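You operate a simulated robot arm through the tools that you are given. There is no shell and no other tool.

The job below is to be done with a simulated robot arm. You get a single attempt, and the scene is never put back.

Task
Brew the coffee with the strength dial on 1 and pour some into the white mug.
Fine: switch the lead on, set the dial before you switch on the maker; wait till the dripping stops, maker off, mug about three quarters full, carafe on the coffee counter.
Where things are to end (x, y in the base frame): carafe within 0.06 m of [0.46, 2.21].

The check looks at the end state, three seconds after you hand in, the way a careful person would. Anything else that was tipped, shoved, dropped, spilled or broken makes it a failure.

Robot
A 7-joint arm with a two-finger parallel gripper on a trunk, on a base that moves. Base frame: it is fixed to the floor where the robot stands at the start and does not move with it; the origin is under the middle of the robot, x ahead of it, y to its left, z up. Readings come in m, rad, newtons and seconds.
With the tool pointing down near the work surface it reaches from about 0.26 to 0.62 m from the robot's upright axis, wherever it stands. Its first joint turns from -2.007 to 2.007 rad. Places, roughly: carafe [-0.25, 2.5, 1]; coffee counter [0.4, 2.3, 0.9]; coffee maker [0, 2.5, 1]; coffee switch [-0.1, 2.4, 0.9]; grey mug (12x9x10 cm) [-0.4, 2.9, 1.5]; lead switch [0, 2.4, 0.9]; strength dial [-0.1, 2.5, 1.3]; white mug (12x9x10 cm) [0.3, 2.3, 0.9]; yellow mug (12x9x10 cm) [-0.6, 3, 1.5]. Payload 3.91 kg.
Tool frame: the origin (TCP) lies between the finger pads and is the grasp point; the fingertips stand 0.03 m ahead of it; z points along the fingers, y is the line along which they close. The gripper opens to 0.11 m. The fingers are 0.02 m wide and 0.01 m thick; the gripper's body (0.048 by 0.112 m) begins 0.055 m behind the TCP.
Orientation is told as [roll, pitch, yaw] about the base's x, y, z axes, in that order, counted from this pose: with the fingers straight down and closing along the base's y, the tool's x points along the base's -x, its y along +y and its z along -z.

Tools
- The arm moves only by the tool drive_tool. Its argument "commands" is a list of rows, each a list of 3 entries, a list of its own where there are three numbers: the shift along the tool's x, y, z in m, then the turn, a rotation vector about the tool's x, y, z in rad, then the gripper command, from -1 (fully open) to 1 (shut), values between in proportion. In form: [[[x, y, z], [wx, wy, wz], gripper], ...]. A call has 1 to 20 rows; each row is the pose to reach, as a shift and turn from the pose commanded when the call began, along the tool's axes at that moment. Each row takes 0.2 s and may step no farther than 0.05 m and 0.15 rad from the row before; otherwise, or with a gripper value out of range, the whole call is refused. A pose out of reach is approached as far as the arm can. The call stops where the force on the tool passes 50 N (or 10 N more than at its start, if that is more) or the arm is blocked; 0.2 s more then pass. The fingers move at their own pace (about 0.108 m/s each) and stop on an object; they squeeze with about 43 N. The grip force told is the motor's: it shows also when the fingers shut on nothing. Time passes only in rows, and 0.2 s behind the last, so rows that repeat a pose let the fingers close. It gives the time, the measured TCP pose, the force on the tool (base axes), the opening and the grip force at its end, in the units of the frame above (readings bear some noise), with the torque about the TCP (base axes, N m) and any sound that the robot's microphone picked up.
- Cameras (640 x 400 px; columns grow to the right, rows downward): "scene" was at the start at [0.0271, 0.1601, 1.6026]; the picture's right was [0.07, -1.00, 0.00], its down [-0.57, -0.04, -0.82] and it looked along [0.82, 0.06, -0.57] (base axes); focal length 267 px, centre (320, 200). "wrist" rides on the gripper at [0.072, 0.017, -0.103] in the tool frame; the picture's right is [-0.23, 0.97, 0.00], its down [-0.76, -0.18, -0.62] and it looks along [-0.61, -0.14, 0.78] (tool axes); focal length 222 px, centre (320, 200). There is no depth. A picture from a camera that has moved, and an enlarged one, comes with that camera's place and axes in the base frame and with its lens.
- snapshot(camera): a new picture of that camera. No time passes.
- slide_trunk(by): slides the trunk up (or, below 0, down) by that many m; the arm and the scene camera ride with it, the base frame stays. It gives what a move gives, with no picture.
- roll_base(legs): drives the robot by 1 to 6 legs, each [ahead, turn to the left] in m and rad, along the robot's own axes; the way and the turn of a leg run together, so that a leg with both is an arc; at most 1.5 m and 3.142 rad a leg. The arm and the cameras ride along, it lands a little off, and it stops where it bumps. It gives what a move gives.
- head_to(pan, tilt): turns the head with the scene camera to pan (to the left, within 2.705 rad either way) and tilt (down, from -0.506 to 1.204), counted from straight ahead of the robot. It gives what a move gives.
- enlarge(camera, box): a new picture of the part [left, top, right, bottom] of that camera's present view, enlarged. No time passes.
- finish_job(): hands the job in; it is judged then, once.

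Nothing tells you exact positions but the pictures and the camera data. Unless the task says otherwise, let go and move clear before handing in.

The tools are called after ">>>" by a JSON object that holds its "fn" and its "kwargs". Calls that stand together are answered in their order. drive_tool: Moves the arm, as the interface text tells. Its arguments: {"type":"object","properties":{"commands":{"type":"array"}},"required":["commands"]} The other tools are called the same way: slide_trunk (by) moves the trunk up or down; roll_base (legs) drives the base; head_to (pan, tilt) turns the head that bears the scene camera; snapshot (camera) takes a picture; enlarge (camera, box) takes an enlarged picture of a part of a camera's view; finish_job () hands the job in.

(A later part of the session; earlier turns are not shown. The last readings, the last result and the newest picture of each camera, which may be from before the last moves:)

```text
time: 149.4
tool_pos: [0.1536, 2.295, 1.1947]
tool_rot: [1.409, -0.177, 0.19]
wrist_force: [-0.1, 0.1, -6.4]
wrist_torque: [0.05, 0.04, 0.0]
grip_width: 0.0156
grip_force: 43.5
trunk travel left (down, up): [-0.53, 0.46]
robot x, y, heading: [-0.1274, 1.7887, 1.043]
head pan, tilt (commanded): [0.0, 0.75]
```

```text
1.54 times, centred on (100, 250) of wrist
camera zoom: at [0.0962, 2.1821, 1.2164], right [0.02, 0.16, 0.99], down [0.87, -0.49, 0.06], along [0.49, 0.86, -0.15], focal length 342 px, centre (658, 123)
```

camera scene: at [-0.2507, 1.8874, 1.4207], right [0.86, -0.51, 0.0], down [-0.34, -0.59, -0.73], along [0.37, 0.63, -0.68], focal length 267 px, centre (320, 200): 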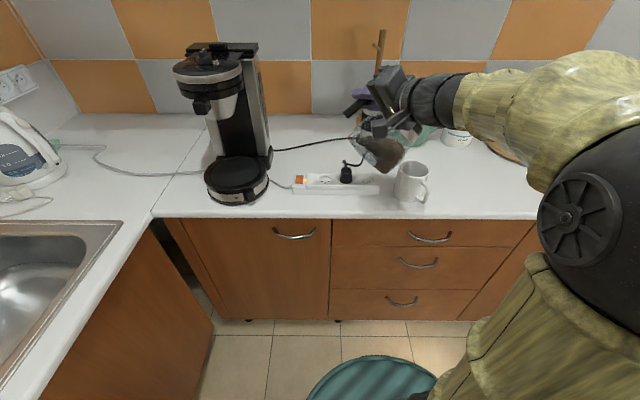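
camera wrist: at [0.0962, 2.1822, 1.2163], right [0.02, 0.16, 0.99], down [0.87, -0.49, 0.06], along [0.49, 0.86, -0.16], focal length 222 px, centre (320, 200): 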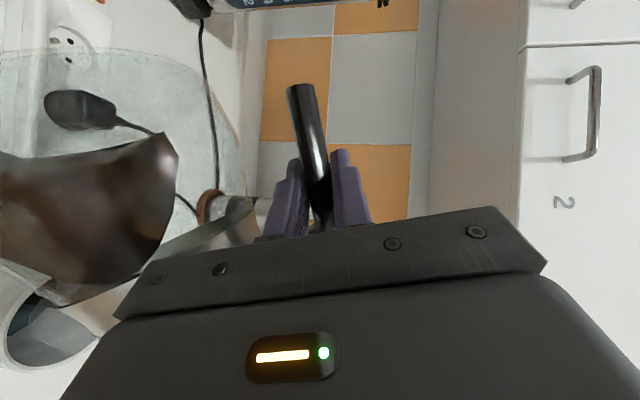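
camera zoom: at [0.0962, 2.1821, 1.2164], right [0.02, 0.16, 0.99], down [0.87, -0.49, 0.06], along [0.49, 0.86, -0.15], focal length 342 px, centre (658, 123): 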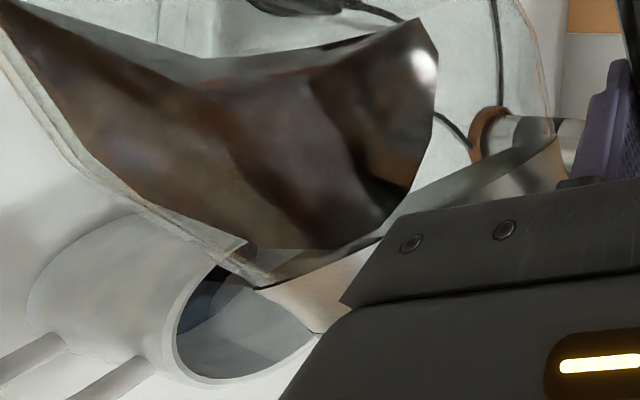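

The stream lands well inside. I keep holding and check about each second.

>>> {"fn": "drive_tool", "kwargs": {"commands": [[[0, 0, 0], [0, 0, 0], 1], [[0, 0, 0], [0, 0, 0], 1], [[0, 0, 0], [0, 0, 0], 1], [[0, 0, 0], [0, 0, 0], 1]]}}

>>> {"fn": "enlarge", "kwargs": {"camera": "scene", "box": [380, 130, 450, 210]}}

>>> {"fn": "enlarge", "kwargs": {"camera": "wrist", "box": [0, 120, 200, 380]}}

```text
time: 150.4
tool_pos: [0.1535, 2.2936, 1.1954]
tool_rot: [1.408, -0.179, 0.19]
wrist_force: [-0.6, 0.2, -6.0]
wrist_torque: [0.04, 0.05, 0.01]
grip_width: 0.0157
grip_force: 42.7
trunk travel left (down, up): [-0.53, 0.46]
robot x, y, heading: [-0.132, 1.7862, 1.039]
head pan, tilt (commanded): [0.0, 0.75]
```

```text
5.00 times, centred on (415, 170) of scene
camera zoom: at [-0.2507, 1.8873, 1.4207], right [0.86, -0.51, 0.0], down [-0.34, -0.59, -0.73], along [0.37, 0.63, -0.68], focal length 1334 px, centre (-155, 350)
```

zoom: 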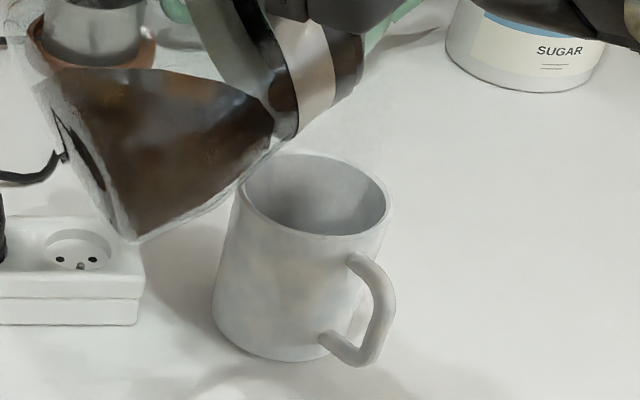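

```text
1.54 times, centred on (100, 250) of wrist
camera zoom: at [0.0962, 2.1821, 1.2163], right [0.02, 0.16, 0.99], down [0.87, -0.49, 0.06], along [0.49, 0.86, -0.15], focal length 342 px, centre (658, 123)
```

zoom: 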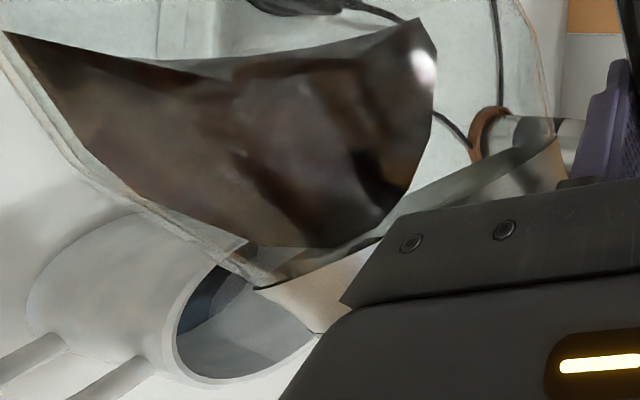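

The stream stopped by itself, so the flow follows the tilt. I tilt 5° more, keeping the spout over the mug.

>>> {"fn": "drive_tool", "kwargs": {"commands": [[[-0.0066, 0.0005, -0.0031], [-0.0121, 0.0021, 0.0263], 1], [[-0.0133, 0.0011, -0.0062], [-0.0242, 0.0042, 0.0525], 1], [[-0.0133, 0.0011, -0.0062], [-0.0363, 0.0063, 0.0788], 1], [[-0.0133, 0.0011, -0.0062], [-0.0363, 0.0063, 0.0788], 1], [[-0.0133, 0.0011, -0.0062], [-0.0363, 0.0063, 0.0788], 1]]}}

>>> {"fn": "enlarge", "kwargs": {"camera": "scene", "box": [380, 130, 450, 210]}}

>>> {"fn": "drive_tool", "kwargs": {"commands": [[[0, 0, 0], [0, 0, 0], 1], [[0, 0, 0], [0, 0, 0], 1], [[0, 0, 0], [0, 0, 0], 1]]}}

>>> {"fn": "enlarge", "kwargs": {"camera": "scene", "box": [380, 130, 450, 210]}}

>>> {"fn": "enlarge", "kwargs": {"camera": "wrist", "box": [0, 120, 200, 380]}}

```text
time: 151.6
tool_pos: [0.1685, 2.2909, 1.1996]
tool_rot: [1.444, -0.099, 0.184]
wrist_force: [0.6, 0.4, -5.2]
wrist_torque: [0.06, 0.01, 0.02]
grip_width: 0.0158
grip_force: 42.8
trunk travel left (down, up): [-0.53, 0.46]
robot x, y, heading: [-0.1318, 1.7894, 1.036]
head pan, tilt (commanded): [0.0, 0.75]
```

```text
5.00 times, centred on (415, 170) of scene
camera zoom: at [-0.2507, 1.8873, 1.4207], right [0.86, -0.51, 0.0], down [-0.34, -0.59, -0.73], along [0.37, 0.63, -0.68], focal length 1334 px, centre (-155, 350)
```

zoom: 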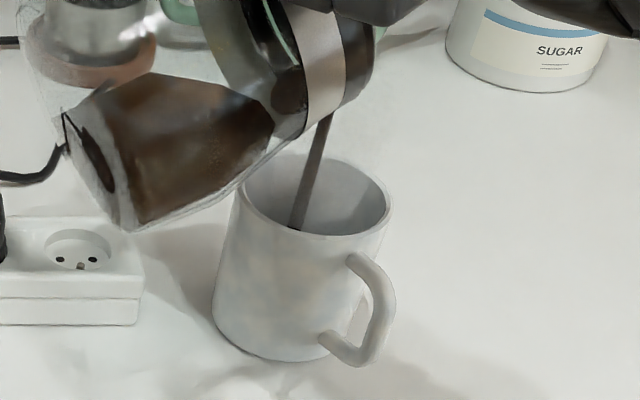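

```text
time: 152.4
tool_pos: [0.1661, 2.2909, 1.2005]
tool_rot: [1.444, -0.099, 0.185]
wrist_force: [-0.1, 0.6, -5.2]
wrist_torque: [0.03, 0.02, -0.01]
grip_width: 0.016
grip_force: 43.1
trunk travel left (down, up): [-0.53, 0.46]
robot x, y, heading: [-0.1296, 1.7893, 1.04]
head pan, tilt (commanded): [0.0, 0.75]
```

```text
5.00 times, centred on (415, 170) of scene
camera zoom: at [-0.2507, 1.8873, 1.4207], right [0.86, -0.51, 0.0], down [-0.34, -0.59, -0.73], along [0.37, 0.63, -0.68], focal length 1334 px, centre (-155, 350)
```

zoom: 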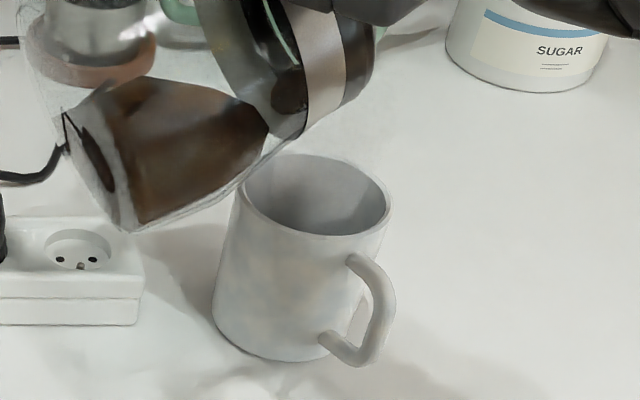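

```text
1.54 times, centred on (100, 250) of wrist
camera zoom: at [0.1113, 2.178, 1.2231], right [0.11, 0.14, 0.98], down [0.87, -0.49, -0.02], along [0.48, 0.86, -0.18], focal length 342 px, centre (658, 123)
```

zoom: 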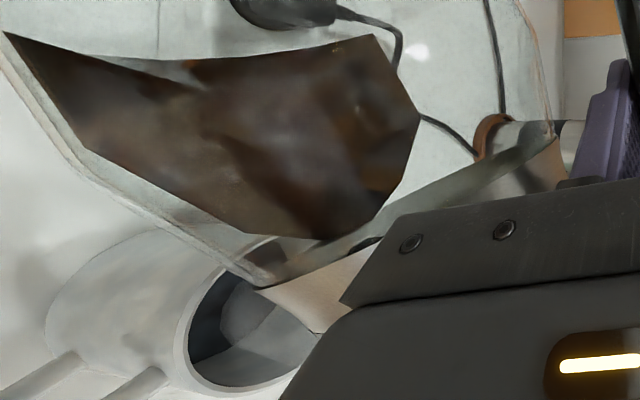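

By the weight, about 0.15–0.18 l has gone in, and the level is not yet high enough to see. I tilt on to 79°.

>>> {"fn": "drive_tool", "kwargs": {"commands": [[[-0.0085, 0.003, -0.0042], [-0.0146, 0.0025, 0.0317], 1], [[-0.0169, 0.006, -0.0083], [-0.0293, 0.0051, 0.0634], 1], [[-0.0169, 0.006, -0.0083], [-0.0439, 0.0076, 0.0951], 1], [[-0.0169, 0.006, -0.0083], [-0.0439, 0.0076, 0.0951], 1], [[-0.0169, 0.006, -0.0083], [-0.0439, 0.0076, 0.0951], 1]]}}

>>> {"fn": "enlarge", "kwargs": {"camera": "scene", "box": [380, 130, 450, 210]}}

>>> {"fn": "drive_tool", "kwargs": {"commands": [[[0, 0, 0], [0, 0, 0], 1], [[0, 0, 0], [0, 0, 0], 1], [[0, 0, 0], [0, 0, 0], 1]]}}

>>> {"fn": "enlarge", "kwargs": {"camera": "scene", "box": [380, 130, 450, 210]}}

>>> {"fn": "enlarge", "kwargs": {"camera": "wrist", "box": [0, 120, 200, 380]}}

```text
time: 153.6
tool_pos: [0.1851, 2.2854, 1.2083]
tool_rot: [1.491, -0.004, 0.183]
wrist_force: [-0.2, 0.1, -5.5]
wrist_torque: [-0.02, 0.01, -0.01]
grip_width: 0.016
grip_force: 42.6
trunk travel left (down, up): [-0.53, 0.46]
robot x, y, heading: [-0.13, 1.7876, 1.034]
head pan, tilt (commanded): [0.0, 0.75]
```

```text
5.00 times, centred on (415, 170) of scene
camera zoom: at [-0.2507, 1.8872, 1.4207], right [0.86, -0.51, 0.0], down [-0.34, -0.59, -0.73], along [0.37, 0.63, -0.68], focal length 1334 px, centre (-155, 350)
```

zoom: 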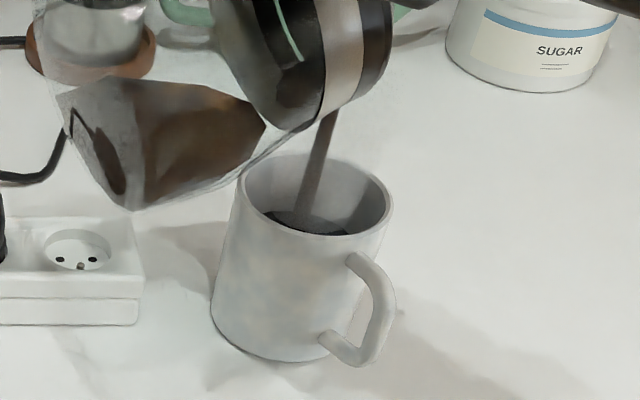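

```text
time: 154.4
tool_pos: [0.1842, 2.285, 1.2086]
tool_rot: [1.489, -0.003, 0.184]
wrist_force: [0.4, -0.5, -4.0]
wrist_torque: [0.02, -0.04, 0.01]
grip_width: 0.0156
grip_force: 43.2
trunk travel left (down, up): [-0.53, 0.46]
robot x, y, heading: [-0.1282, 1.7887, 1.039]
head pan, tilt (commanded): [0.0, 0.75]
```

```text
5.00 times, centred on (415, 170) of scene
camera zoom: at [-0.2508, 1.8872, 1.4207], right [0.86, -0.51, 0.0], down [-0.34, -0.59, -0.73], along [0.37, 0.63, -0.68], focal length 1334 px, centre (-155, 350)
```

zoom: 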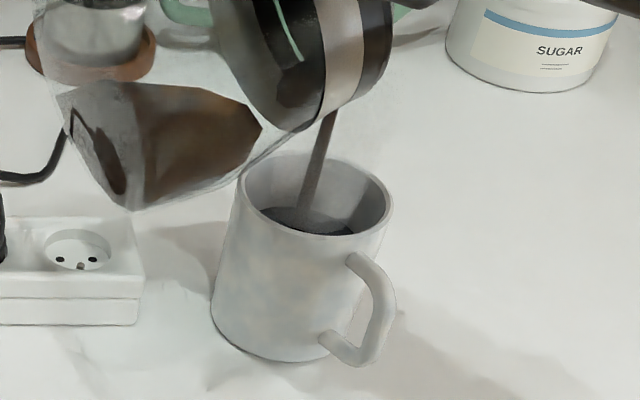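

```text
1.54 times, centred on (100, 250) of wrist
camera zoom: at [0.131, 2.1729, 1.2343], right [0.21, 0.12, 0.97], down [0.87, -0.49, -0.12], along [0.46, 0.87, -0.2], focal length 342 px, centre (658, 123)
```

zoom: 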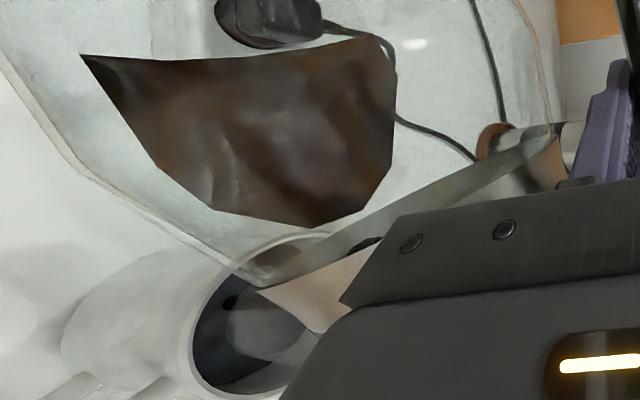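

The level is now visible, about 3.4 cm below the rim (near 63 %), and it still streams. Three quarters would be about 2.3 cm below the rim, so I wait in short steps.

>>> {"fn": "drive_tool", "kwargs": {"commands": [[[0, 0, 0], [0, 0, 0], 1], [[0, 0, 0], [0, 0, 0], 1]]}}

>>> {"fn": "enlarge", "kwargs": {"camera": "scene", "box": [390, 150, 430, 190]}}

```text
time: 155.0
tool_pos: [0.1842, 2.2864, 1.2087]
tool_rot: [1.488, -0.004, 0.184]
wrist_force: [0.3, 0.2, -5.1]
wrist_torque: [0.07, -0.07, 0.04]
grip_width: 0.0157
grip_force: 43.3
trunk travel left (down, up): [-0.53, 0.46]
robot x, y, heading: [-0.13, 1.7906, 1.041]
head pan, tilt (commanded): [0.0, 0.75]
```

```text
10.00 times, centred on (410, 170) of scene
camera zoom: at [-0.2508, 1.8872, 1.4207], right [0.86, -0.51, 0.0], down [-0.34, -0.59, -0.73], along [0.37, 0.63, -0.68], focal length 2668 px, centre (-580, 500)
```

zoom: 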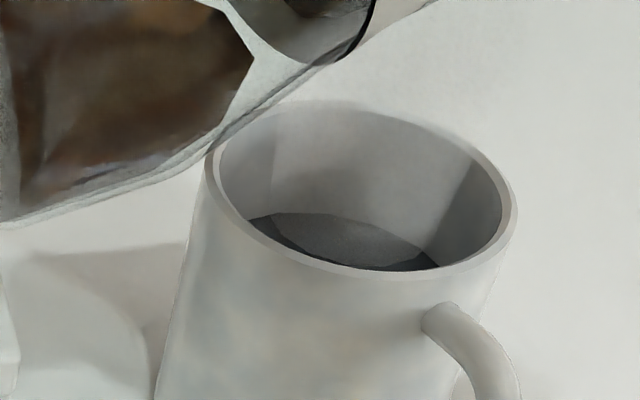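

The stream stopped with the level at about 57 %. I tilt 3° more and watch.

>>> {"fn": "drive_tool", "kwargs": {"commands": [[[-0.0041, 0.0018, -0.002], [-0.0109, 0.0019, 0.0236], 1], [[-0.0082, 0.0036, -0.0041], [-0.0217, 0.0037, 0.0471], 1], [[-0.0082, 0.0036, -0.0041], [-0.0217, 0.0037, 0.0471], 1]]}}

>>> {"fn": "enlarge", "kwargs": {"camera": "scene", "box": [390, 150, 430, 190]}}

>>> {"fn": "drive_tool", "kwargs": {"commands": [[[0, 0, 0], [0, 0, 0], 1], [[0, 0, 0], [0, 0, 0], 1], [[0, 0, 0], [0, 0, 0], 1]]}}

>>> {"fn": "enlarge", "kwargs": {"camera": "scene", "box": [390, 150, 430, 190]}}

```text
time: 155.8
tool_pos: [0.1935, 2.2839, 1.2123]
tool_rot: [1.511, 0.043, 0.182]
wrist_force: [-0.3, 0.3, -3.5]
wrist_torque: [0.02, -0.08, -0.05]
grip_width: 0.0157
grip_force: 42.5
trunk travel left (down, up): [-0.53, 0.46]
robot x, y, heading: [-0.132, 1.7903, 1.037]
head pan, tilt (commanded): [0.0, 0.75]
```

```text
10.00 times, centred on (410, 170) of scene
camera zoom: at [-0.2507, 1.8872, 1.4207], right [0.86, -0.51, 0.0], down [-0.34, -0.59, -0.73], along [0.37, 0.63, -0.68], focal length 2668 px, centre (-580, 500)
```

zoom: 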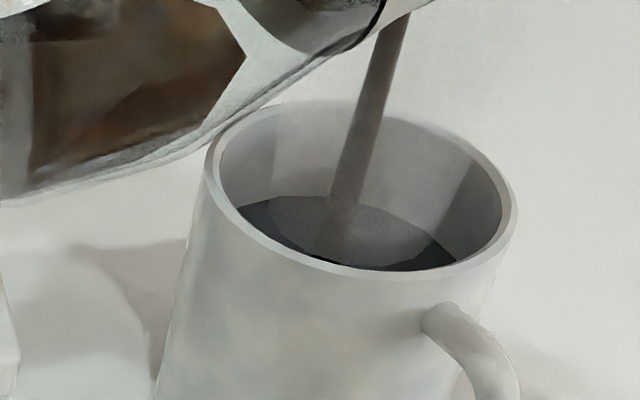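

```text
time: 156.6
tool_pos: [0.1931, 2.2839, 1.2115]
tool_rot: [1.513, 0.043, 0.183]
wrist_force: [-0.5, -0.4, -4.6]
wrist_torque: [-0.01, -0.03, -0.01]
grip_width: 0.0154
grip_force: 42.6
trunk travel left (down, up): [-0.53, 0.46]
robot x, y, heading: [-0.1332, 1.7873, 1.038]
head pan, tilt (commanded): [0.0, 0.75]
```

```text
10.00 times, centred on (410, 170) of scene
camera zoom: at [-0.2508, 1.8872, 1.4207], right [0.86, -0.51, 0.0], down [-0.34, -0.59, -0.73], along [0.37, 0.63, -0.68], focal length 2668 px, centre (-580, 500)
```

zoom: 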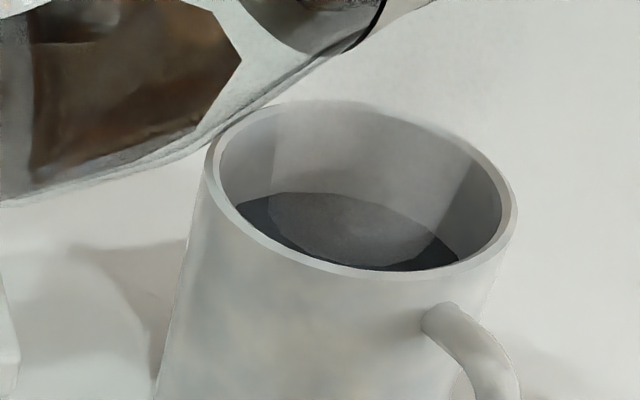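

The level rose to about 66 %. One more step of 3° should bring it close to three quarters.

>>> {"fn": "drive_tool", "kwargs": {"commands": [[[-0.0041, 0.0018, -0.0021], [-0.011, 0.0019, 0.0238], 1], [[-0.0083, 0.0036, -0.0042], [-0.0219, 0.0038, 0.0475], 1], [[-0.0083, 0.0036, -0.0042], [-0.0219, 0.0038, 0.0475], 1]]}}

>>> {"fn": "enlarge", "kwargs": {"camera": "scene", "box": [390, 150, 430, 190]}}

>>> {"fn": "drive_tool", "kwargs": {"commands": [[[0, 0, 0], [0, 0, 0], 1], [[0, 0, 0], [0, 0, 0], 1], [[0, 0, 0], [0, 0, 0], 1]]}}

>>> {"fn": "enlarge", "kwargs": {"camera": "scene", "box": [390, 150, 430, 190]}}

```text
time: 157.4
tool_pos: [0.2032, 2.2821, 1.2157]
tool_rot: [1.535, 0.093, 0.185]
wrist_force: [0.1, 0.0, -4.4]
wrist_torque: [-0.03, -0.04, -0.03]
grip_width: 0.0159
grip_force: 43.0
trunk travel left (down, up): [-0.53, 0.46]
robot x, y, heading: [-0.129, 1.7878, 1.043]
head pan, tilt (commanded): [0.0, 0.75]
```

```text
10.00 times, centred on (410, 170) of scene
camera zoom: at [-0.2508, 1.8872, 1.4207], right [0.86, -0.51, 0.0], down [-0.34, -0.59, -0.73], along [0.37, 0.63, -0.68], focal length 2668 px, centre (-580, 500)
```

zoom: 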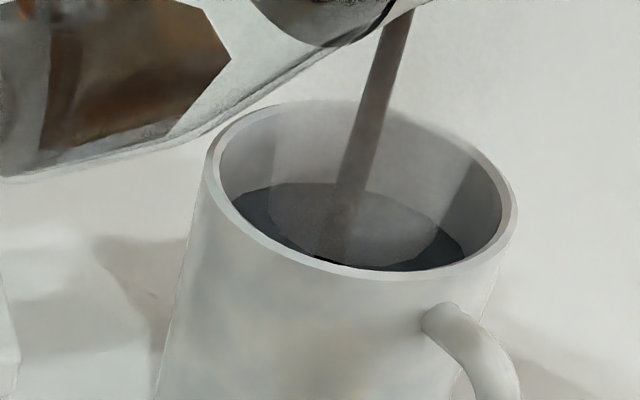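

```text
time: 158.2
tool_pos: [0.202, 2.2815, 1.2148]
tool_rot: [1.532, 0.092, 0.184]
wrist_force: [-0.2, -0.2, -4.4]
wrist_torque: [-0.04, -0.13, 0.02]
grip_width: 0.0159
grip_force: 43.1
trunk travel left (down, up): [-0.53, 0.46]
robot x, y, heading: [-0.131, 1.7906, 1.04]
head pan, tilt (commanded): [0.0, 0.75]
```

```text
10.00 times, centred on (410, 170) of scene
camera zoom: at [-0.2508, 1.8872, 1.4207], right [0.86, -0.51, 0.0], down [-0.34, -0.59, -0.73], along [0.37, 0.63, -0.68], focal length 2668 px, centre (-580, 500)
```

zoom: 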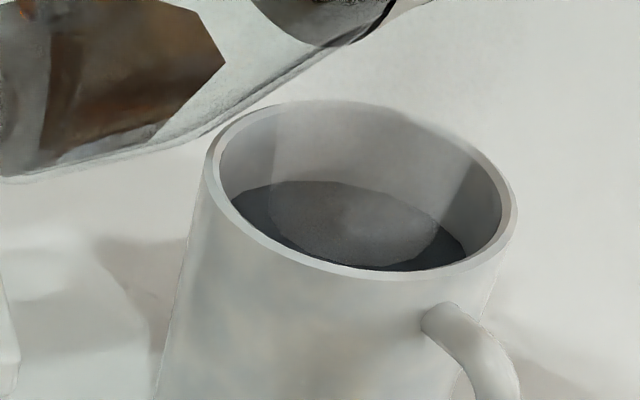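

The level is now about 2.5 cm below the rim, some 70 %. One more small step should make it three quarters.

>>> {"fn": "drive_tool", "kwargs": {"commands": [[[-0.0042, 0.0016, -0.0021], [-0.011, 0.0019, 0.0238], 1], [[-0.0084, 0.0032, -0.0042], [-0.0219, 0.0038, 0.0475], 1], [[-0.0084, 0.0032, -0.0042], [-0.0219, 0.0038, 0.0475], 1], [[-0.0084, 0.0032, -0.0042], [-0.0219, 0.0038, 0.0475], 1], [[-0.0084, 0.0032, -0.0042], [-0.0219, 0.0038, 0.0475], 1]]}}

>>> {"fn": "enlarge", "kwargs": {"camera": "scene", "box": [390, 150, 430, 190]}}

```text
time: 159.4
tool_pos: [0.2111, 2.2793, 1.2197]
tool_rot: [1.556, 0.14, 0.189]
wrist_force: [0.1, 0.0, -4.0]
wrist_torque: [0.0, -0.11, 0.01]
grip_width: 0.0159
grip_force: 43.2
trunk travel left (down, up): [-0.53, 0.46]
robot x, y, heading: [-0.1275, 1.7893, 1.04]
head pan, tilt (commanded): [0.0, 0.75]
```

```text
10.00 times, centred on (410, 170) of scene
camera zoom: at [-0.2508, 1.8871, 1.4207], right [0.86, -0.51, 0.0], down [-0.34, -0.59, -0.73], along [0.37, 0.63, -0.68], focal length 2668 px, centre (-580, 500)
```

zoom: 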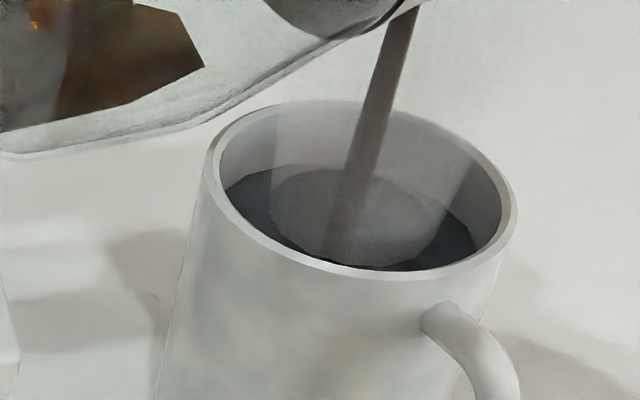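

The level has reached about three quarters and it still streams, so I tilt back at once, keeping the spout over the mug.

>>> {"fn": "drive_tool", "kwargs": {"commands": [[[0.0118, -0.0066, 0.006], [0.0328, -0.0057, -0.0711], 1], [[0.0237, -0.0132, 0.0121], [0.0656, -0.0113, -0.1422], 1], [[0.039, -0.0179, 0.0195], [0.1118, -0.0193, -0.2424], 1], [[0.0543, -0.0226, 0.0269], [0.158, -0.0272, -0.3426], 1], [[0.0697, -0.0273, 0.0344], [0.2043, -0.0352, -0.4428], 1]]}}

>>> {"fn": "enlarge", "kwargs": {"camera": "scene", "box": [390, 150, 430, 190]}}

>>> {"fn": "snapshot", "kwargs": {"camera": "scene"}}

```text
time: 160.6
tool_pos: [0.1336, 2.298, 1.1993]
tool_rot: [1.346, -0.306, 0.204]
wrist_force: [-1.1, -0.6, -4.2]
wrist_torque: [0.07, 0.09, -0.01]
grip_width: 0.0157
grip_force: 43.0
trunk travel left (down, up): [-0.53, 0.46]
robot x, y, heading: [-0.1286, 1.7838, 1.039]
head pan, tilt (commanded): [0.0, 0.75]
```

```text
10.00 times, centred on (410, 170) of scene
camera zoom: at [-0.2511, 1.8871, 1.4207], right [0.86, -0.51, 0.0], down [-0.34, -0.59, -0.73], along [0.37, 0.63, -0.68], focal length 2668 px, centre (-580, 500)
```

zoom: 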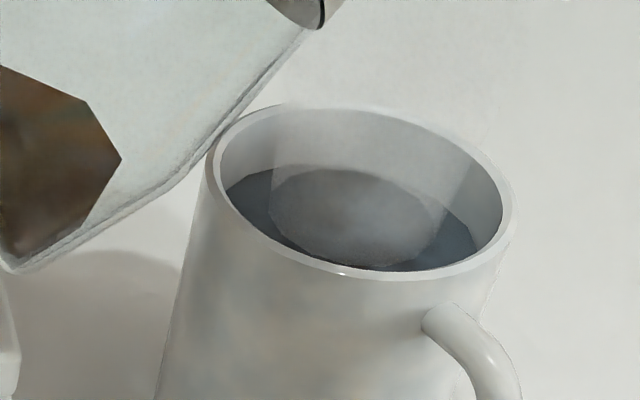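

```text
taken
camera scene: at [-0.2511, 1.8871, 1.4207], right [0.86, -0.51, 0.0], down [-0.34, -0.59, -0.73], along [0.37, 0.63, -0.68], focal length 267 px, centre (320, 200)
```

scene: 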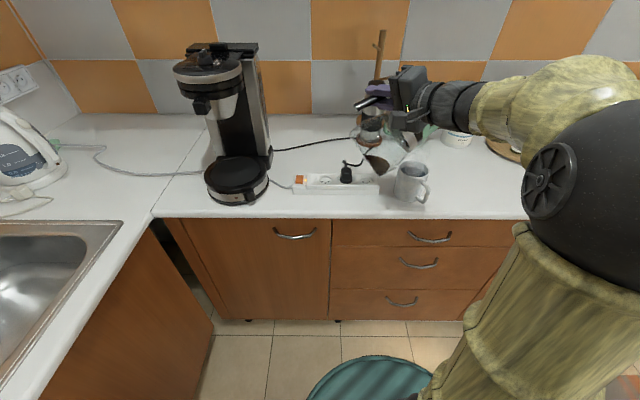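

The mug is about three quarters full and nothing was spilled. I bring the carafe upright, holding the spout over the mug meanwhile.

>>> {"fn": "drive_tool", "kwargs": {"commands": [[[0.0053, 0.0049, 0.0021], [0.0547, -0.0094, -0.1185], 1], [[0.0106, 0.0098, 0.0042], [0.1093, -0.0189, -0.2371], 1], [[0.0159, 0.0146, 0.0062], [0.164, -0.0283, -0.3556], 1], [[0.0213, 0.0195, 0.0083], [0.2187, -0.0377, -0.4741], 1], [[0.0266, 0.0244, 0.0104], [0.2733, -0.0471, -0.5926], 1], [[0.0319, 0.0293, 0.0125], [0.328, -0.0566, -0.7112], 1], [[0.0372, 0.0341, 0.0145], [0.3826, -0.066, -0.8297], 1], [[0.0425, 0.039, 0.0166], [0.4373, -0.0754, -0.9482], 1], [[0.0425, 0.039, 0.0166], [0.4373, -0.0754, -0.9482], 1]]}}

>>> {"fn": "snapshot", "kwargs": {"camera": "scene"}}

>>> {"fn": "snapshot", "kwargs": {"camera": "wrist"}}

```text
time: 162.6
tool_pos: [0.0791, 2.3142, 1.2202]
tool_rot: [0.345, -1.101, 0.939]
wrist_force: [0.3, 0.2, -4.4]
wrist_torque: [0.1, 0.42, 0.0]
grip_width: 0.0159
grip_force: 42.7
trunk travel left (down, up): [-0.53, 0.46]
robot x, y, heading: [-0.1296, 1.787, 1.041]
head pan, tilt (commanded): [0.0, 0.75]
```

```text
taken
camera scene: at [-0.2509, 1.8871, 1.4207], right [0.86, -0.51, 0.0], down [-0.34, -0.59, -0.73], along [0.37, 0.63, -0.68], focal length 267 px, centre (320, 200)
```

scene: 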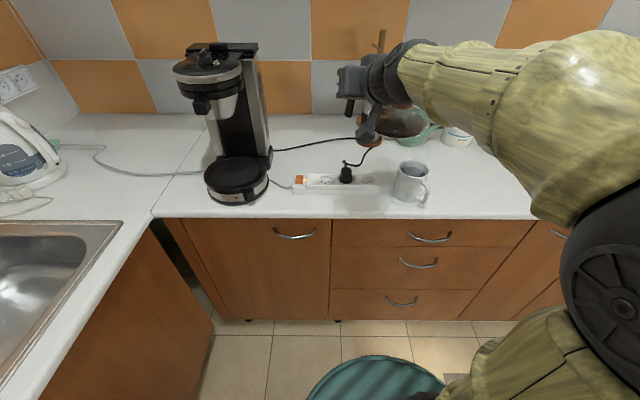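

```text
taken
camera wrist: at [0.0196, 2.2009, 1.2033], right [-0.85, 0.39, 0.35], down [0.23, -0.33, 0.92], along [0.47, 0.86, 0.19], focal length 222 px, centre (320, 200)
```

wrist: 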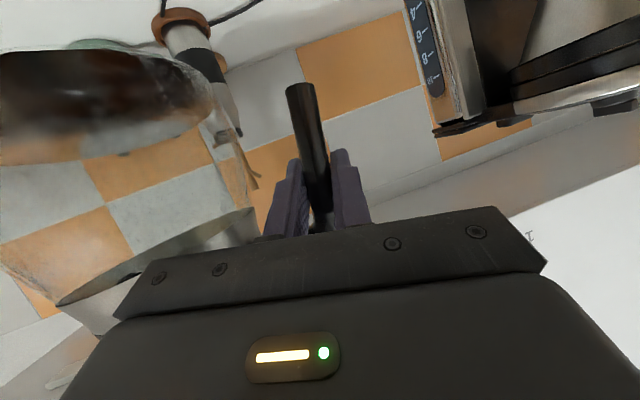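

The carafe is upright again with some coffee left in it. Now I carry it to the right: I turn right, drive along the counter to about [0.61, 1.56], then face the target spot.

>>> {"fn": "roll_base", "kwargs": {"legs": [[0, -1.335], [0.78, 0]]}}

>>> {"fn": "head_to", "kwargs": {"pan": 1.4, "tilt": 0.6}}

>>> {"fn": "snapshot", "kwargs": {"camera": "scene"}}

>>> {"fn": "snapshot", "kwargs": {"camera": "wrist"}}

```text
time: 172.2
tool_pos: [1.1762, 1.4814, 1.2205]
tool_rot: [0.348, -1.103, -0.398]
wrist_force: [-0.3, -0.2, -4.5]
wrist_torque: [0.43, 0.0, 0.0]
grip_width: 0.0162
grip_force: 43.4
trunk travel left (down, up): [-0.53, 0.46]
robot x, y, heading: [0.6184, 1.5661, -0.292]
head pan, tilt (commanded): [0.0, 0.75]
```

```text
time: 173.8
tool_pos: [1.1753, 1.4806, 1.2199]
tool_rot: [0.348, -1.105, -0.4]
wrist_force: [-0.9, -0.1, -4.6]
wrist_torque: [0.42, -0.03, -0.03]
grip_width: 0.0159
grip_force: 43.2
trunk travel left (down, up): [-0.53, 0.46]
robot x, y, heading: [0.6125, 1.5637, -0.298]
head pan, tilt (commanded): [1.4, 0.6]
```

```text
taken
camera scene: at [0.6436, 1.8062, 1.4336], right [0.89, -0.45, 0.0], down [-0.25, -0.5, -0.82], along [0.37, 0.74, -0.57], focal length 267 px, centre (320, 200)
```

scene: 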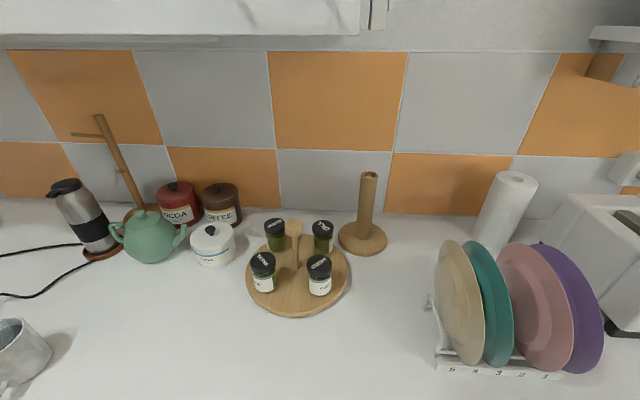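

```text
taken
camera wrist: at [1.052, 1.5117, 1.2032], right [0.18, 0.92, 0.35], down [-0.26, -0.3, 0.92], along [0.95, -0.26, 0.19], focal length 222 px, centre (320, 200)
```

wrist: 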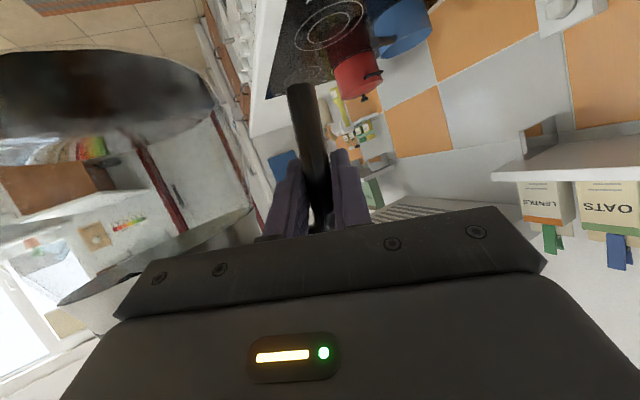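

On the counter's right side stands a plate rack that a left turn would sweep over with little room. I take the long way round, clockwise over the free floor, to face the target from the safe side.

>>> {"fn": "roll_base", "kwargs": {"legs": [[0, -2.09], [0, -2.085]]}}

>>> {"fn": "head_to", "kwargs": {"pan": 0.0, "tilt": 0.75}}

>>> {"fn": "snapshot", "kwargs": {"camera": "scene"}}

>>> {"fn": "snapshot", "kwargs": {"camera": "wrist"}}

```text
time: 177.1
tool_pos: [1.0311, 1.1781, 1.2186]
tool_rot: [0.352, -1.097, -1.004]
wrist_force: [0.0, 0.4, -4.5]
wrist_torque: [0.34, -0.28, -0.02]
grip_width: 0.0159
grip_force: 43.0
trunk travel left (down, up): [-0.53, 0.46]
robot x, y, heading: [0.6195, 1.5638, -0.894]
head pan, tilt (commanded): [1.4, 0.6]
stopped in leg 1: the robot was blocked; the commanded pose is now the measured one
```

```text
time: 178.6
tool_pos: [1.0314, 1.1789, 1.219]
tool_rot: [0.349, -1.1, -1.002]
wrist_force: [-0.5, -1.5, -4.4]
wrist_torque: [0.35, -0.29, -0.02]
grip_width: 0.0161
grip_force: 43.2
trunk travel left (down, up): [-0.53, 0.46]
robot x, y, heading: [0.6185, 1.5601, -0.891]
head pan, tilt (commanded): [0.0, 0.75]
```

```text
taken
camera scene: at [0.7504, 1.6407, 1.4207], right [-0.78, -0.63, 0.0], down [-0.43, 0.53, -0.73], along [0.46, -0.57, -0.68], focal length 267 px, centre (320, 200)
```

scene: 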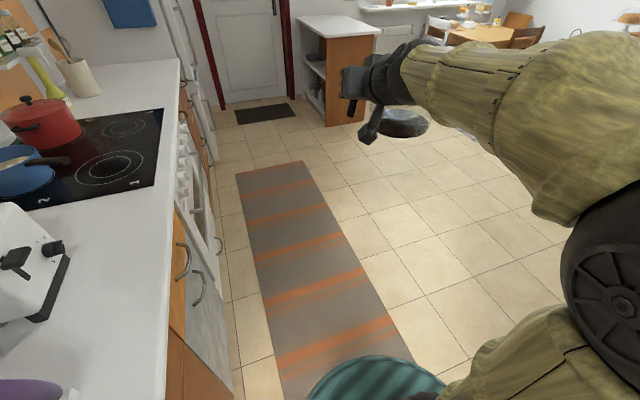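

```text
taken
camera wrist: at [0.9469, 1.273, 1.2028], right [0.67, 0.66, 0.35], down [-0.39, -0.1, 0.92], along [0.64, -0.75, 0.19], focal length 222 px, centre (320, 200)
```

wrist: 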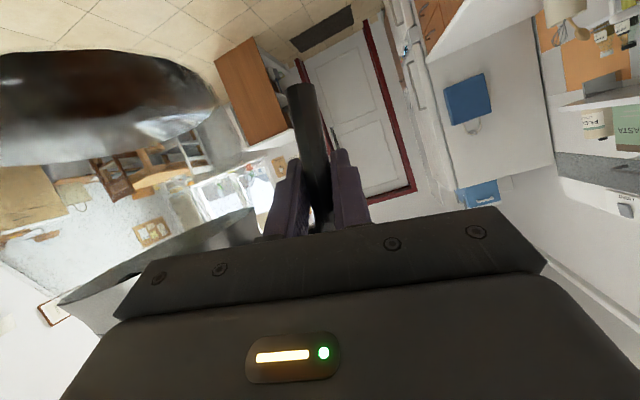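

The base's rear met the counter front while turning, so I must move away from the counter before turning. I drive ahead onto the free floor and then turn clockwise.

>>> {"fn": "roll_base", "kwargs": {"legs": [[0.55, 0], [0, -1.566], [0, -1.565]]}}

>>> {"fn": "snapshot", "kwargs": {"camera": "scene"}}

>>> {"fn": "snapshot", "kwargs": {"camera": "wrist"}}

```text
time: 193.3
tool_pos: [0.5458, 1.5084, 1.2197]
tool_rot: [0.349, -1.1, 2.155]
wrist_force: [0.1, -0.2, -4.3]
wrist_torque: [-0.33, 0.25, 0.04]
grip_width: 0.0158
grip_force: 43.1
trunk travel left (down, up): [-0.53, 0.46]
robot x, y, heading: [0.9634, 1.1295, 2.27]
head pan, tilt (commanded): [0.0, 0.75]
```

```text
taken
camera scene: at [0.8316, 1.0522, 1.4207], right [0.77, 0.64, 0.0], down [0.44, -0.52, -0.73], along [-0.47, 0.56, -0.68], focal length 267 px, centre (320, 200)
```

scene: 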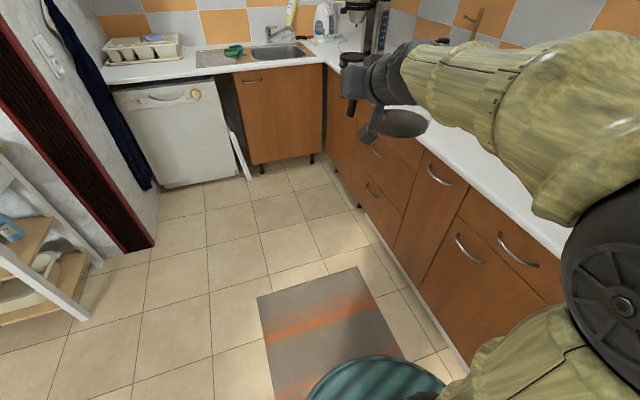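

```text
taken
camera wrist: at [0.63, 1.4151, 1.2028], right [-0.66, -0.67, 0.35], down [0.38, 0.11, 0.92], along [-0.65, 0.74, 0.19], focal length 222 px, centre (320, 200)
```

wrist: 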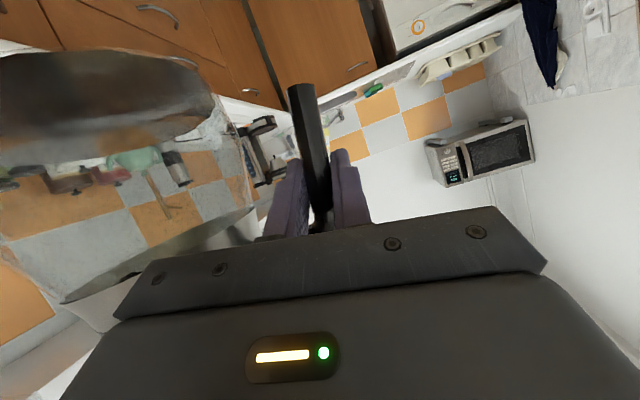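

The room is free here. I drive to the stand-off point before the counter and turn to face the target spot.

>>> {"fn": "roll_base", "kwargs": {"legs": [[0.54, 0], [0, -0.46]]}}

>>> {"fn": "snapshot", "kwargs": {"camera": "scene"}}

>>> {"fn": "snapshot", "kwargs": {"camera": "wrist"}}

```text
time: 198.8
tool_pos: [0.4037, 2.0719, 1.2203]
tool_rot: [0.347, -1.1, 1.701]
wrist_force: [0.1, -0.2, -4.5]
wrist_torque: [-0.17, 0.37, 0.04]
grip_width: 0.0159
grip_force: 42.8
trunk travel left (down, up): [-0.53, 0.46]
robot x, y, heading: [0.613, 1.5485, 1.813]
head pan, tilt (commanded): [0.0, 0.75]
```

```text
taken
camera scene: at [0.4604, 1.5359, 1.4207], right [0.97, 0.24, 0.0], down [0.16, -0.66, -0.73], along [-0.17, 0.71, -0.68], focal length 267 px, centre (320, 200)
```

scene: 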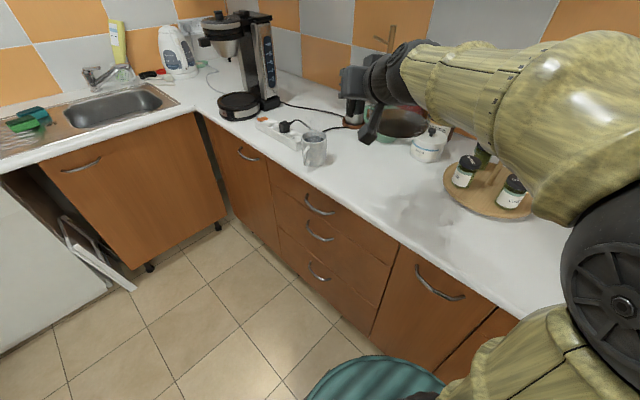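

```text
taken
camera wrist: at [0.4387, 1.9503, 1.2028], right [-0.88, -0.31, 0.35], down [0.39, -0.07, 0.92], along [-0.26, 0.95, 0.19], focal length 222 px, centre (320, 200)
```

wrist: 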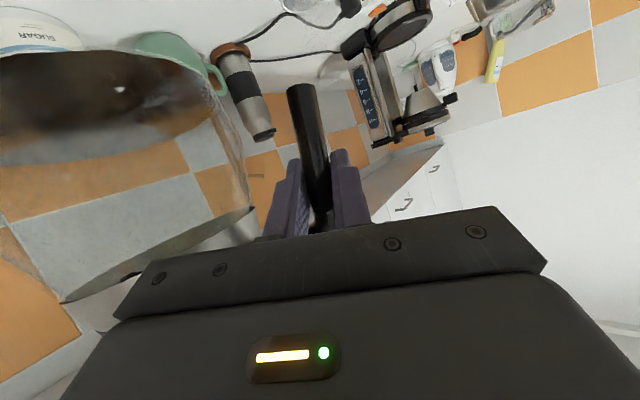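

I'm at the stand-off. I enlarge the view of the carafe and target area to measure where the carafe's base is relative to the gripper.

>>> {"fn": "enlarge", "kwargs": {"camera": "scene", "box": [280, 40, 480, 240]}}

>>> {"fn": "enlarge", "kwargs": {"camera": "wrist", "box": [0, 0, 300, 300]}}

```text
2.00 times, centred on (380, 140) of scene
camera zoom: at [0.4604, 1.5359, 1.4207], right [0.97, 0.24, 0.0], down [0.16, -0.66, -0.73], along [-0.17, 0.71, -0.68], focal length 534 px, centre (200, 320)
```

zoom: 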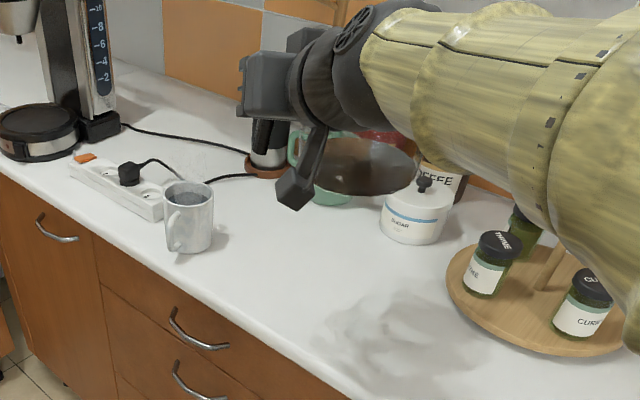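

```text
1.33 times, centred on (150, 150) of wrist
camera zoom: at [0.4387, 1.9503, 1.2028], right [-0.88, -0.31, 0.35], down [0.39, -0.07, 0.92], along [-0.26, 0.95, 0.19], focal length 296 px, centre (547, 267)
```

zoom: 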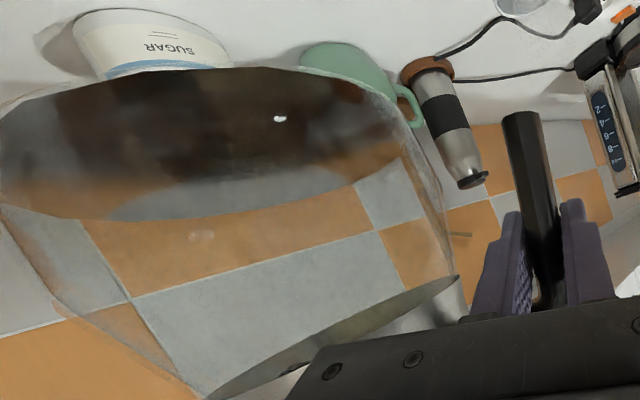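

The spot at [0.47, 2.21] is clear, with the mug, sugar jar and spice tray at a safe distance. I move the carafe over it and lower it to a few centimetres above the counter.

>>> {"fn": "drive_tool", "kwargs": {"commands": [[[-0.0121, -0.0006, 0.0253], [0, 0, 0], 1], [[-0.0242, -0.0013, 0.0505], [0, 0, 0], 1], [[-0.0363, -0.0019, 0.0758], [0, 0, 0], 1], [[-0.0024, -0.0077, 0.0919], [0, 0, 0], 1], [[0.0315, -0.0135, 0.108], [0, 0, 0], 1], [[0.0654, -0.0193, 0.1241], [0, 0, 0], 1], [[0.0993, -0.0251, 0.1402], [0, 0, 0], 1], [[0.1244, -0.0294, 0.1521], [0, 0, 0], 1]]}}

>>> {"fn": "snapshot", "kwargs": {"camera": "wrist"}}

>>> {"fn": "enlarge", "kwargs": {"camera": "scene", "box": [280, 40, 480, 240]}}

```text
time: 200.6
tool_pos: [0.3713, 2.1483, 1.0393]
tool_rot: [0.35, -1.104, 1.7]
wrist_force: [-0.7, -0.1, -3.7]
wrist_torque: [-0.18, 0.38, 0.01]
grip_width: 0.0159
grip_force: 42.9
trunk travel left (down, up): [-0.53, 0.46]
robot x, y, heading: [0.6161, 1.5491, 1.811]
head pan, tilt (commanded): [0.0, 0.75]
```

```text
taken
camera wrist: at [0.4051, 2.027, 1.0219], right [-0.88, -0.31, 0.35], down [0.39, -0.07, 0.92], along [-0.26, 0.95, 0.19], focal length 222 px, centre (320, 200)
```

wrist: 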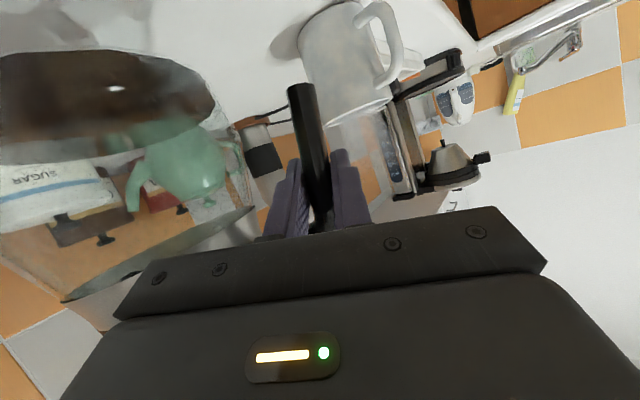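

```text
2.00 times, centred on (380, 140) of scene
camera zoom: at [0.4603, 1.5363, 1.4208], right [0.97, 0.24, 0.0], down [0.16, -0.66, -0.73], along [-0.17, 0.71, -0.68], focal length 534 px, centre (200, 320)
```

zoom: 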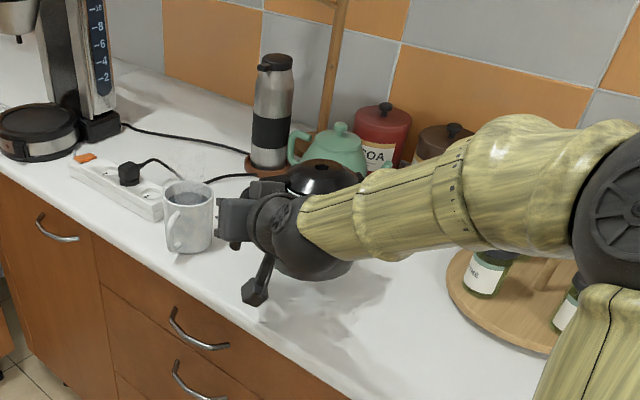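

The carafe hangs about 5 cm above the counter in the right place. I lower it gently, in small steps towards the end.

>>> {"fn": "drive_tool", "kwargs": {"commands": [[[0.0156, -0.0027, 0.0074], [0, 0, 0], 1], [[0.0294, -0.0051, 0.014], [0, 0, 0], 1], [[0.0339, -0.0058, 0.0161], [0, 0, 0], 1]]}}

>>> {"fn": "enlarge", "kwargs": {"camera": "wrist", "box": [0, 0, 300, 250]}}

```text
time: 201.3
tool_pos: [0.3681, 2.147, 1.0014]
tool_rot: [0.35, -1.099, 1.703]
wrist_force: [0.2, 0.3, -4.4]
wrist_torque: [-0.22, 0.35, -0.01]
grip_width: 0.0161
grip_force: 42.7
trunk travel left (down, up): [-0.53, 0.46]
robot x, y, heading: [0.6119, 1.5486, 1.809]
head pan, tilt (commanded): [0.0, 0.75]
```

```text
1.60 times, centred on (150, 125) of wrist
camera zoom: at [0.4043, 2.0258, 0.984], right [-0.88, -0.31, 0.35], down [0.39, -0.07, 0.92], along [-0.26, 0.95, 0.19], focal length 355 px, centre (592, 320)
```

zoom: 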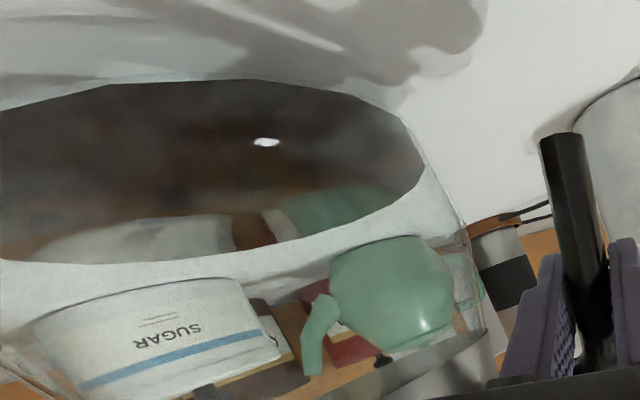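

No contact yet. I go on down by 2 mm steps until the counter takes the weight.

>>> {"fn": "drive_tool", "kwargs": {"commands": [[[0.0018, -0.0003, 0.0008], [0, 0, 0], 1], [[0.0036, -0.0006, 0.0017], [0, 0, 0], 1], [[0.0053, -0.0009, 0.0025], [0, 0, 0], 1], [[0.0053, -0.0009, 0.0025], [0, 0, 0], 1]]}}

```text
time: 202.3
tool_pos: [0.3691, 2.1478, 0.9957]
tool_rot: [0.35, -1.097, 1.701]
wrist_force: [0.3, 0.1, -3.7]
wrist_torque: [-0.18, 0.36, 0.01]
grip_width: 0.0156
grip_force: 42.7
trunk travel left (down, up): [-0.53, 0.46]
robot x, y, heading: [0.614, 1.5507, 1.81]
head pan, tilt (commanded): [0.0, 0.75]
```

>>> {"fn": "drive_tool", "kwargs": {"commands": [[[0.0018, -0.0003, 0.0008], [0, 0, 0], 1], [[0.0036, -0.0006, 0.0017], [0, 0, 0], 1], [[0.0036, -0.0006, 0.0017], [0, 0, 0], 1]]}}

```text
time: 203.2
tool_pos: [0.3699, 2.1477, 0.9924]
tool_rot: [0.348, -1.1, 1.698]
wrist_force: [0.6, 0.5, 0.2]
wrist_torque: [0.11, 0.12, 0.02]
grip_width: 0.0158
grip_force: 42.5
trunk travel left (down, up): [-0.53, 0.46]
robot x, y, heading: [0.6163, 1.5466, 1.811]
head pan, tilt (commanded): [0.0, 0.75]
```

The counter has taken the weight. I settle it one more millimetre and then open the fingers slowly.

>>> {"fn": "drive_tool", "kwargs": {"commands": [[[0.0009, -0.0002, 0.0004], [0, 0, 0], 1], [[0.0009, -0.0002, 0.0004], [0, 0, 0], 1]]}}

>>> {"fn": "drive_tool", "kwargs": {"commands": [[[0, 0, 0], [0, 0, 0], 0.68], [[0, 0, 0], [0, 0, 0], 0.6], [[0, 0, 0], [0, 0, 0], 0.5], [[0, 0, 0], [0, 0, 0], 0.4], [[0, 0, 0], [0, 0, 0], 0.33], [[0, 0, 0], [0, 0, 0], 0.33]]}}

>>> {"fn": "enlarge", "kwargs": {"camera": "wrist", "box": [160, 50, 420, 250]}}

>>> {"fn": "snapshot", "kwargs": {"camera": "scene"}}

```text
time: 203.8
tool_pos: [0.3698, 2.1462, 0.9912]
tool_rot: [0.35, -1.102, 1.702]
wrist_force: [0.4, 0.6, 6.9]
wrist_torque: [0.31, -0.15, 0.0]
grip_width: 0.0157
grip_force: 43.0
trunk travel left (down, up): [-0.53, 0.46]
robot x, y, heading: [0.6132, 1.5485, 1.815]
head pan, tilt (commanded): [0.0, 0.75]
```

```text
time: 205.2
tool_pos: [0.3694, 2.1471, 0.9895]
tool_rot: [0.348, -1.101, 1.703]
wrist_force: [0.5, -0.7, 0.9]
wrist_torque: [0.0, 0.0, -0.01]
grip_width: 0.037
grip_force: 0.1
trunk travel left (down, up): [-0.53, 0.46]
robot x, y, heading: [0.6169, 1.5476, 1.81]
head pan, tilt (commanded): [0.0, 0.75]
```

```text
2.00 times, centred on (290, 150) of wrist
camera zoom: at [0.4043, 2.026, 0.9735], right [-0.88, -0.31, 0.35], down [0.39, -0.07, 0.92], along [-0.26, 0.95, 0.19], focal length 444 px, centre (380, 300)
```

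zoom: 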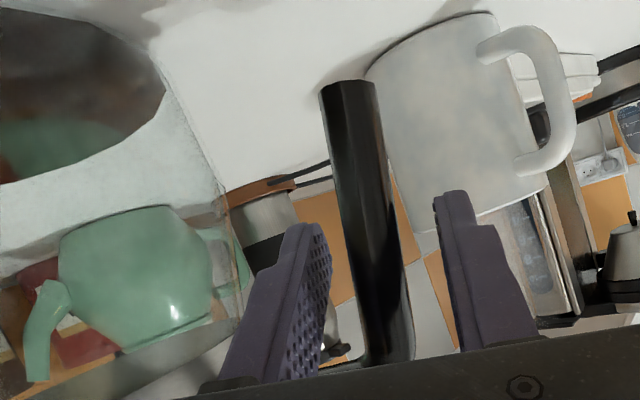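

```text
taken
camera scene: at [0.4605, 1.5356, 1.4207], right [0.97, 0.24, 0.0], down [0.16, -0.66, -0.73], along [-0.17, 0.71, -0.68], focal length 267 px, centre (320, 200)
```

scene: 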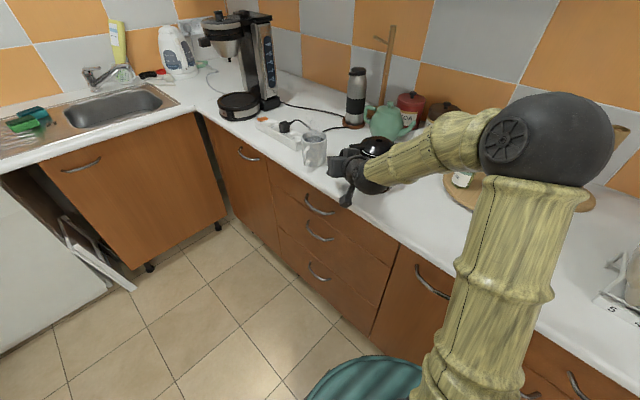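

The carafe stands free with the fingers open around its handle. I withdraw straight back and watch that nothing drags.

>>> {"fn": "drive_tool", "kwargs": {"commands": [[[0.0042, -0.0007, -0.0091], [0, 0, 0], 0.33], [[0.0084, -0.0014, -0.0181], [0, 0, 0], 0.33], [[0.0167, -0.0029, -0.0362], [0, 0, 0], 0.33], [[0.0293, -0.005, -0.0634], [0, 0, 0], 0.33], [[0.0418, -0.0072, -0.0906], [0, 0, 0], 0.33]]}}

>>> {"fn": "snapshot", "kwargs": {"camera": "wrist"}}

>>> {"fn": "snapshot", "kwargs": {"camera": "scene"}}

```text
time: 206.3
tool_pos: [0.4187, 2.0588, 0.9923]
tool_rot: [0.351, -1.102, 1.699]
wrist_force: [0.6, -0.4, -0.4]
wrist_torque: [0.02, 0.02, 0.0]
grip_width: 0.037
grip_force: 0.0
trunk travel left (down, up): [-0.53, 0.46]
robot x, y, heading: [0.618, 1.5461, 1.812]
head pan, tilt (commanded): [0.0, 0.75]
```

```text
taken
camera wrist: at [0.4533, 1.9384, 0.9746], right [-0.88, -0.31, 0.35], down [0.39, -0.07, 0.92], along [-0.26, 0.95, 0.19], focal length 222 px, centre (320, 200)
```

wrist: 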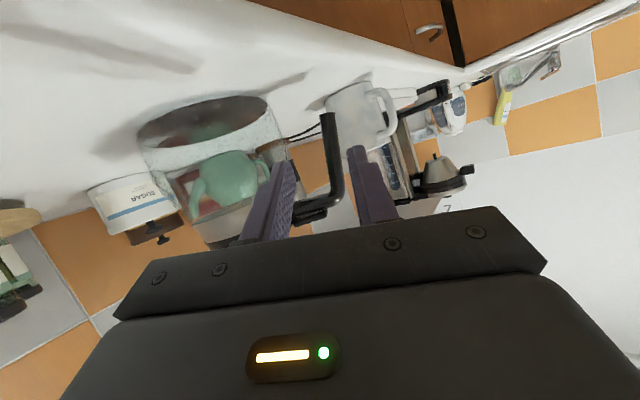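

```text
taken
camera scene: at [0.4605, 1.5352, 1.4208], right [0.97, 0.24, 0.0], down [0.16, -0.66, -0.73], along [-0.17, 0.71, -0.68], focal length 267 px, centre (320, 200)
```

scene: 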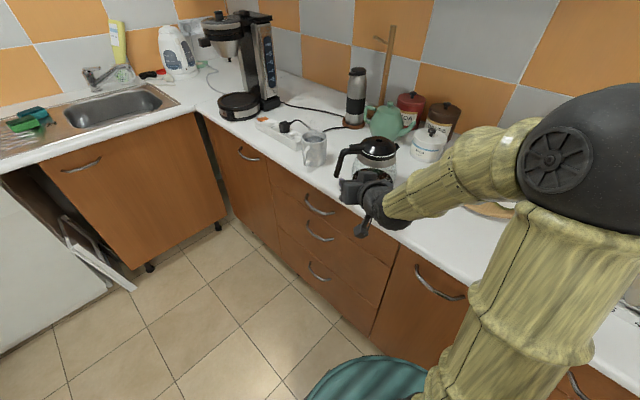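

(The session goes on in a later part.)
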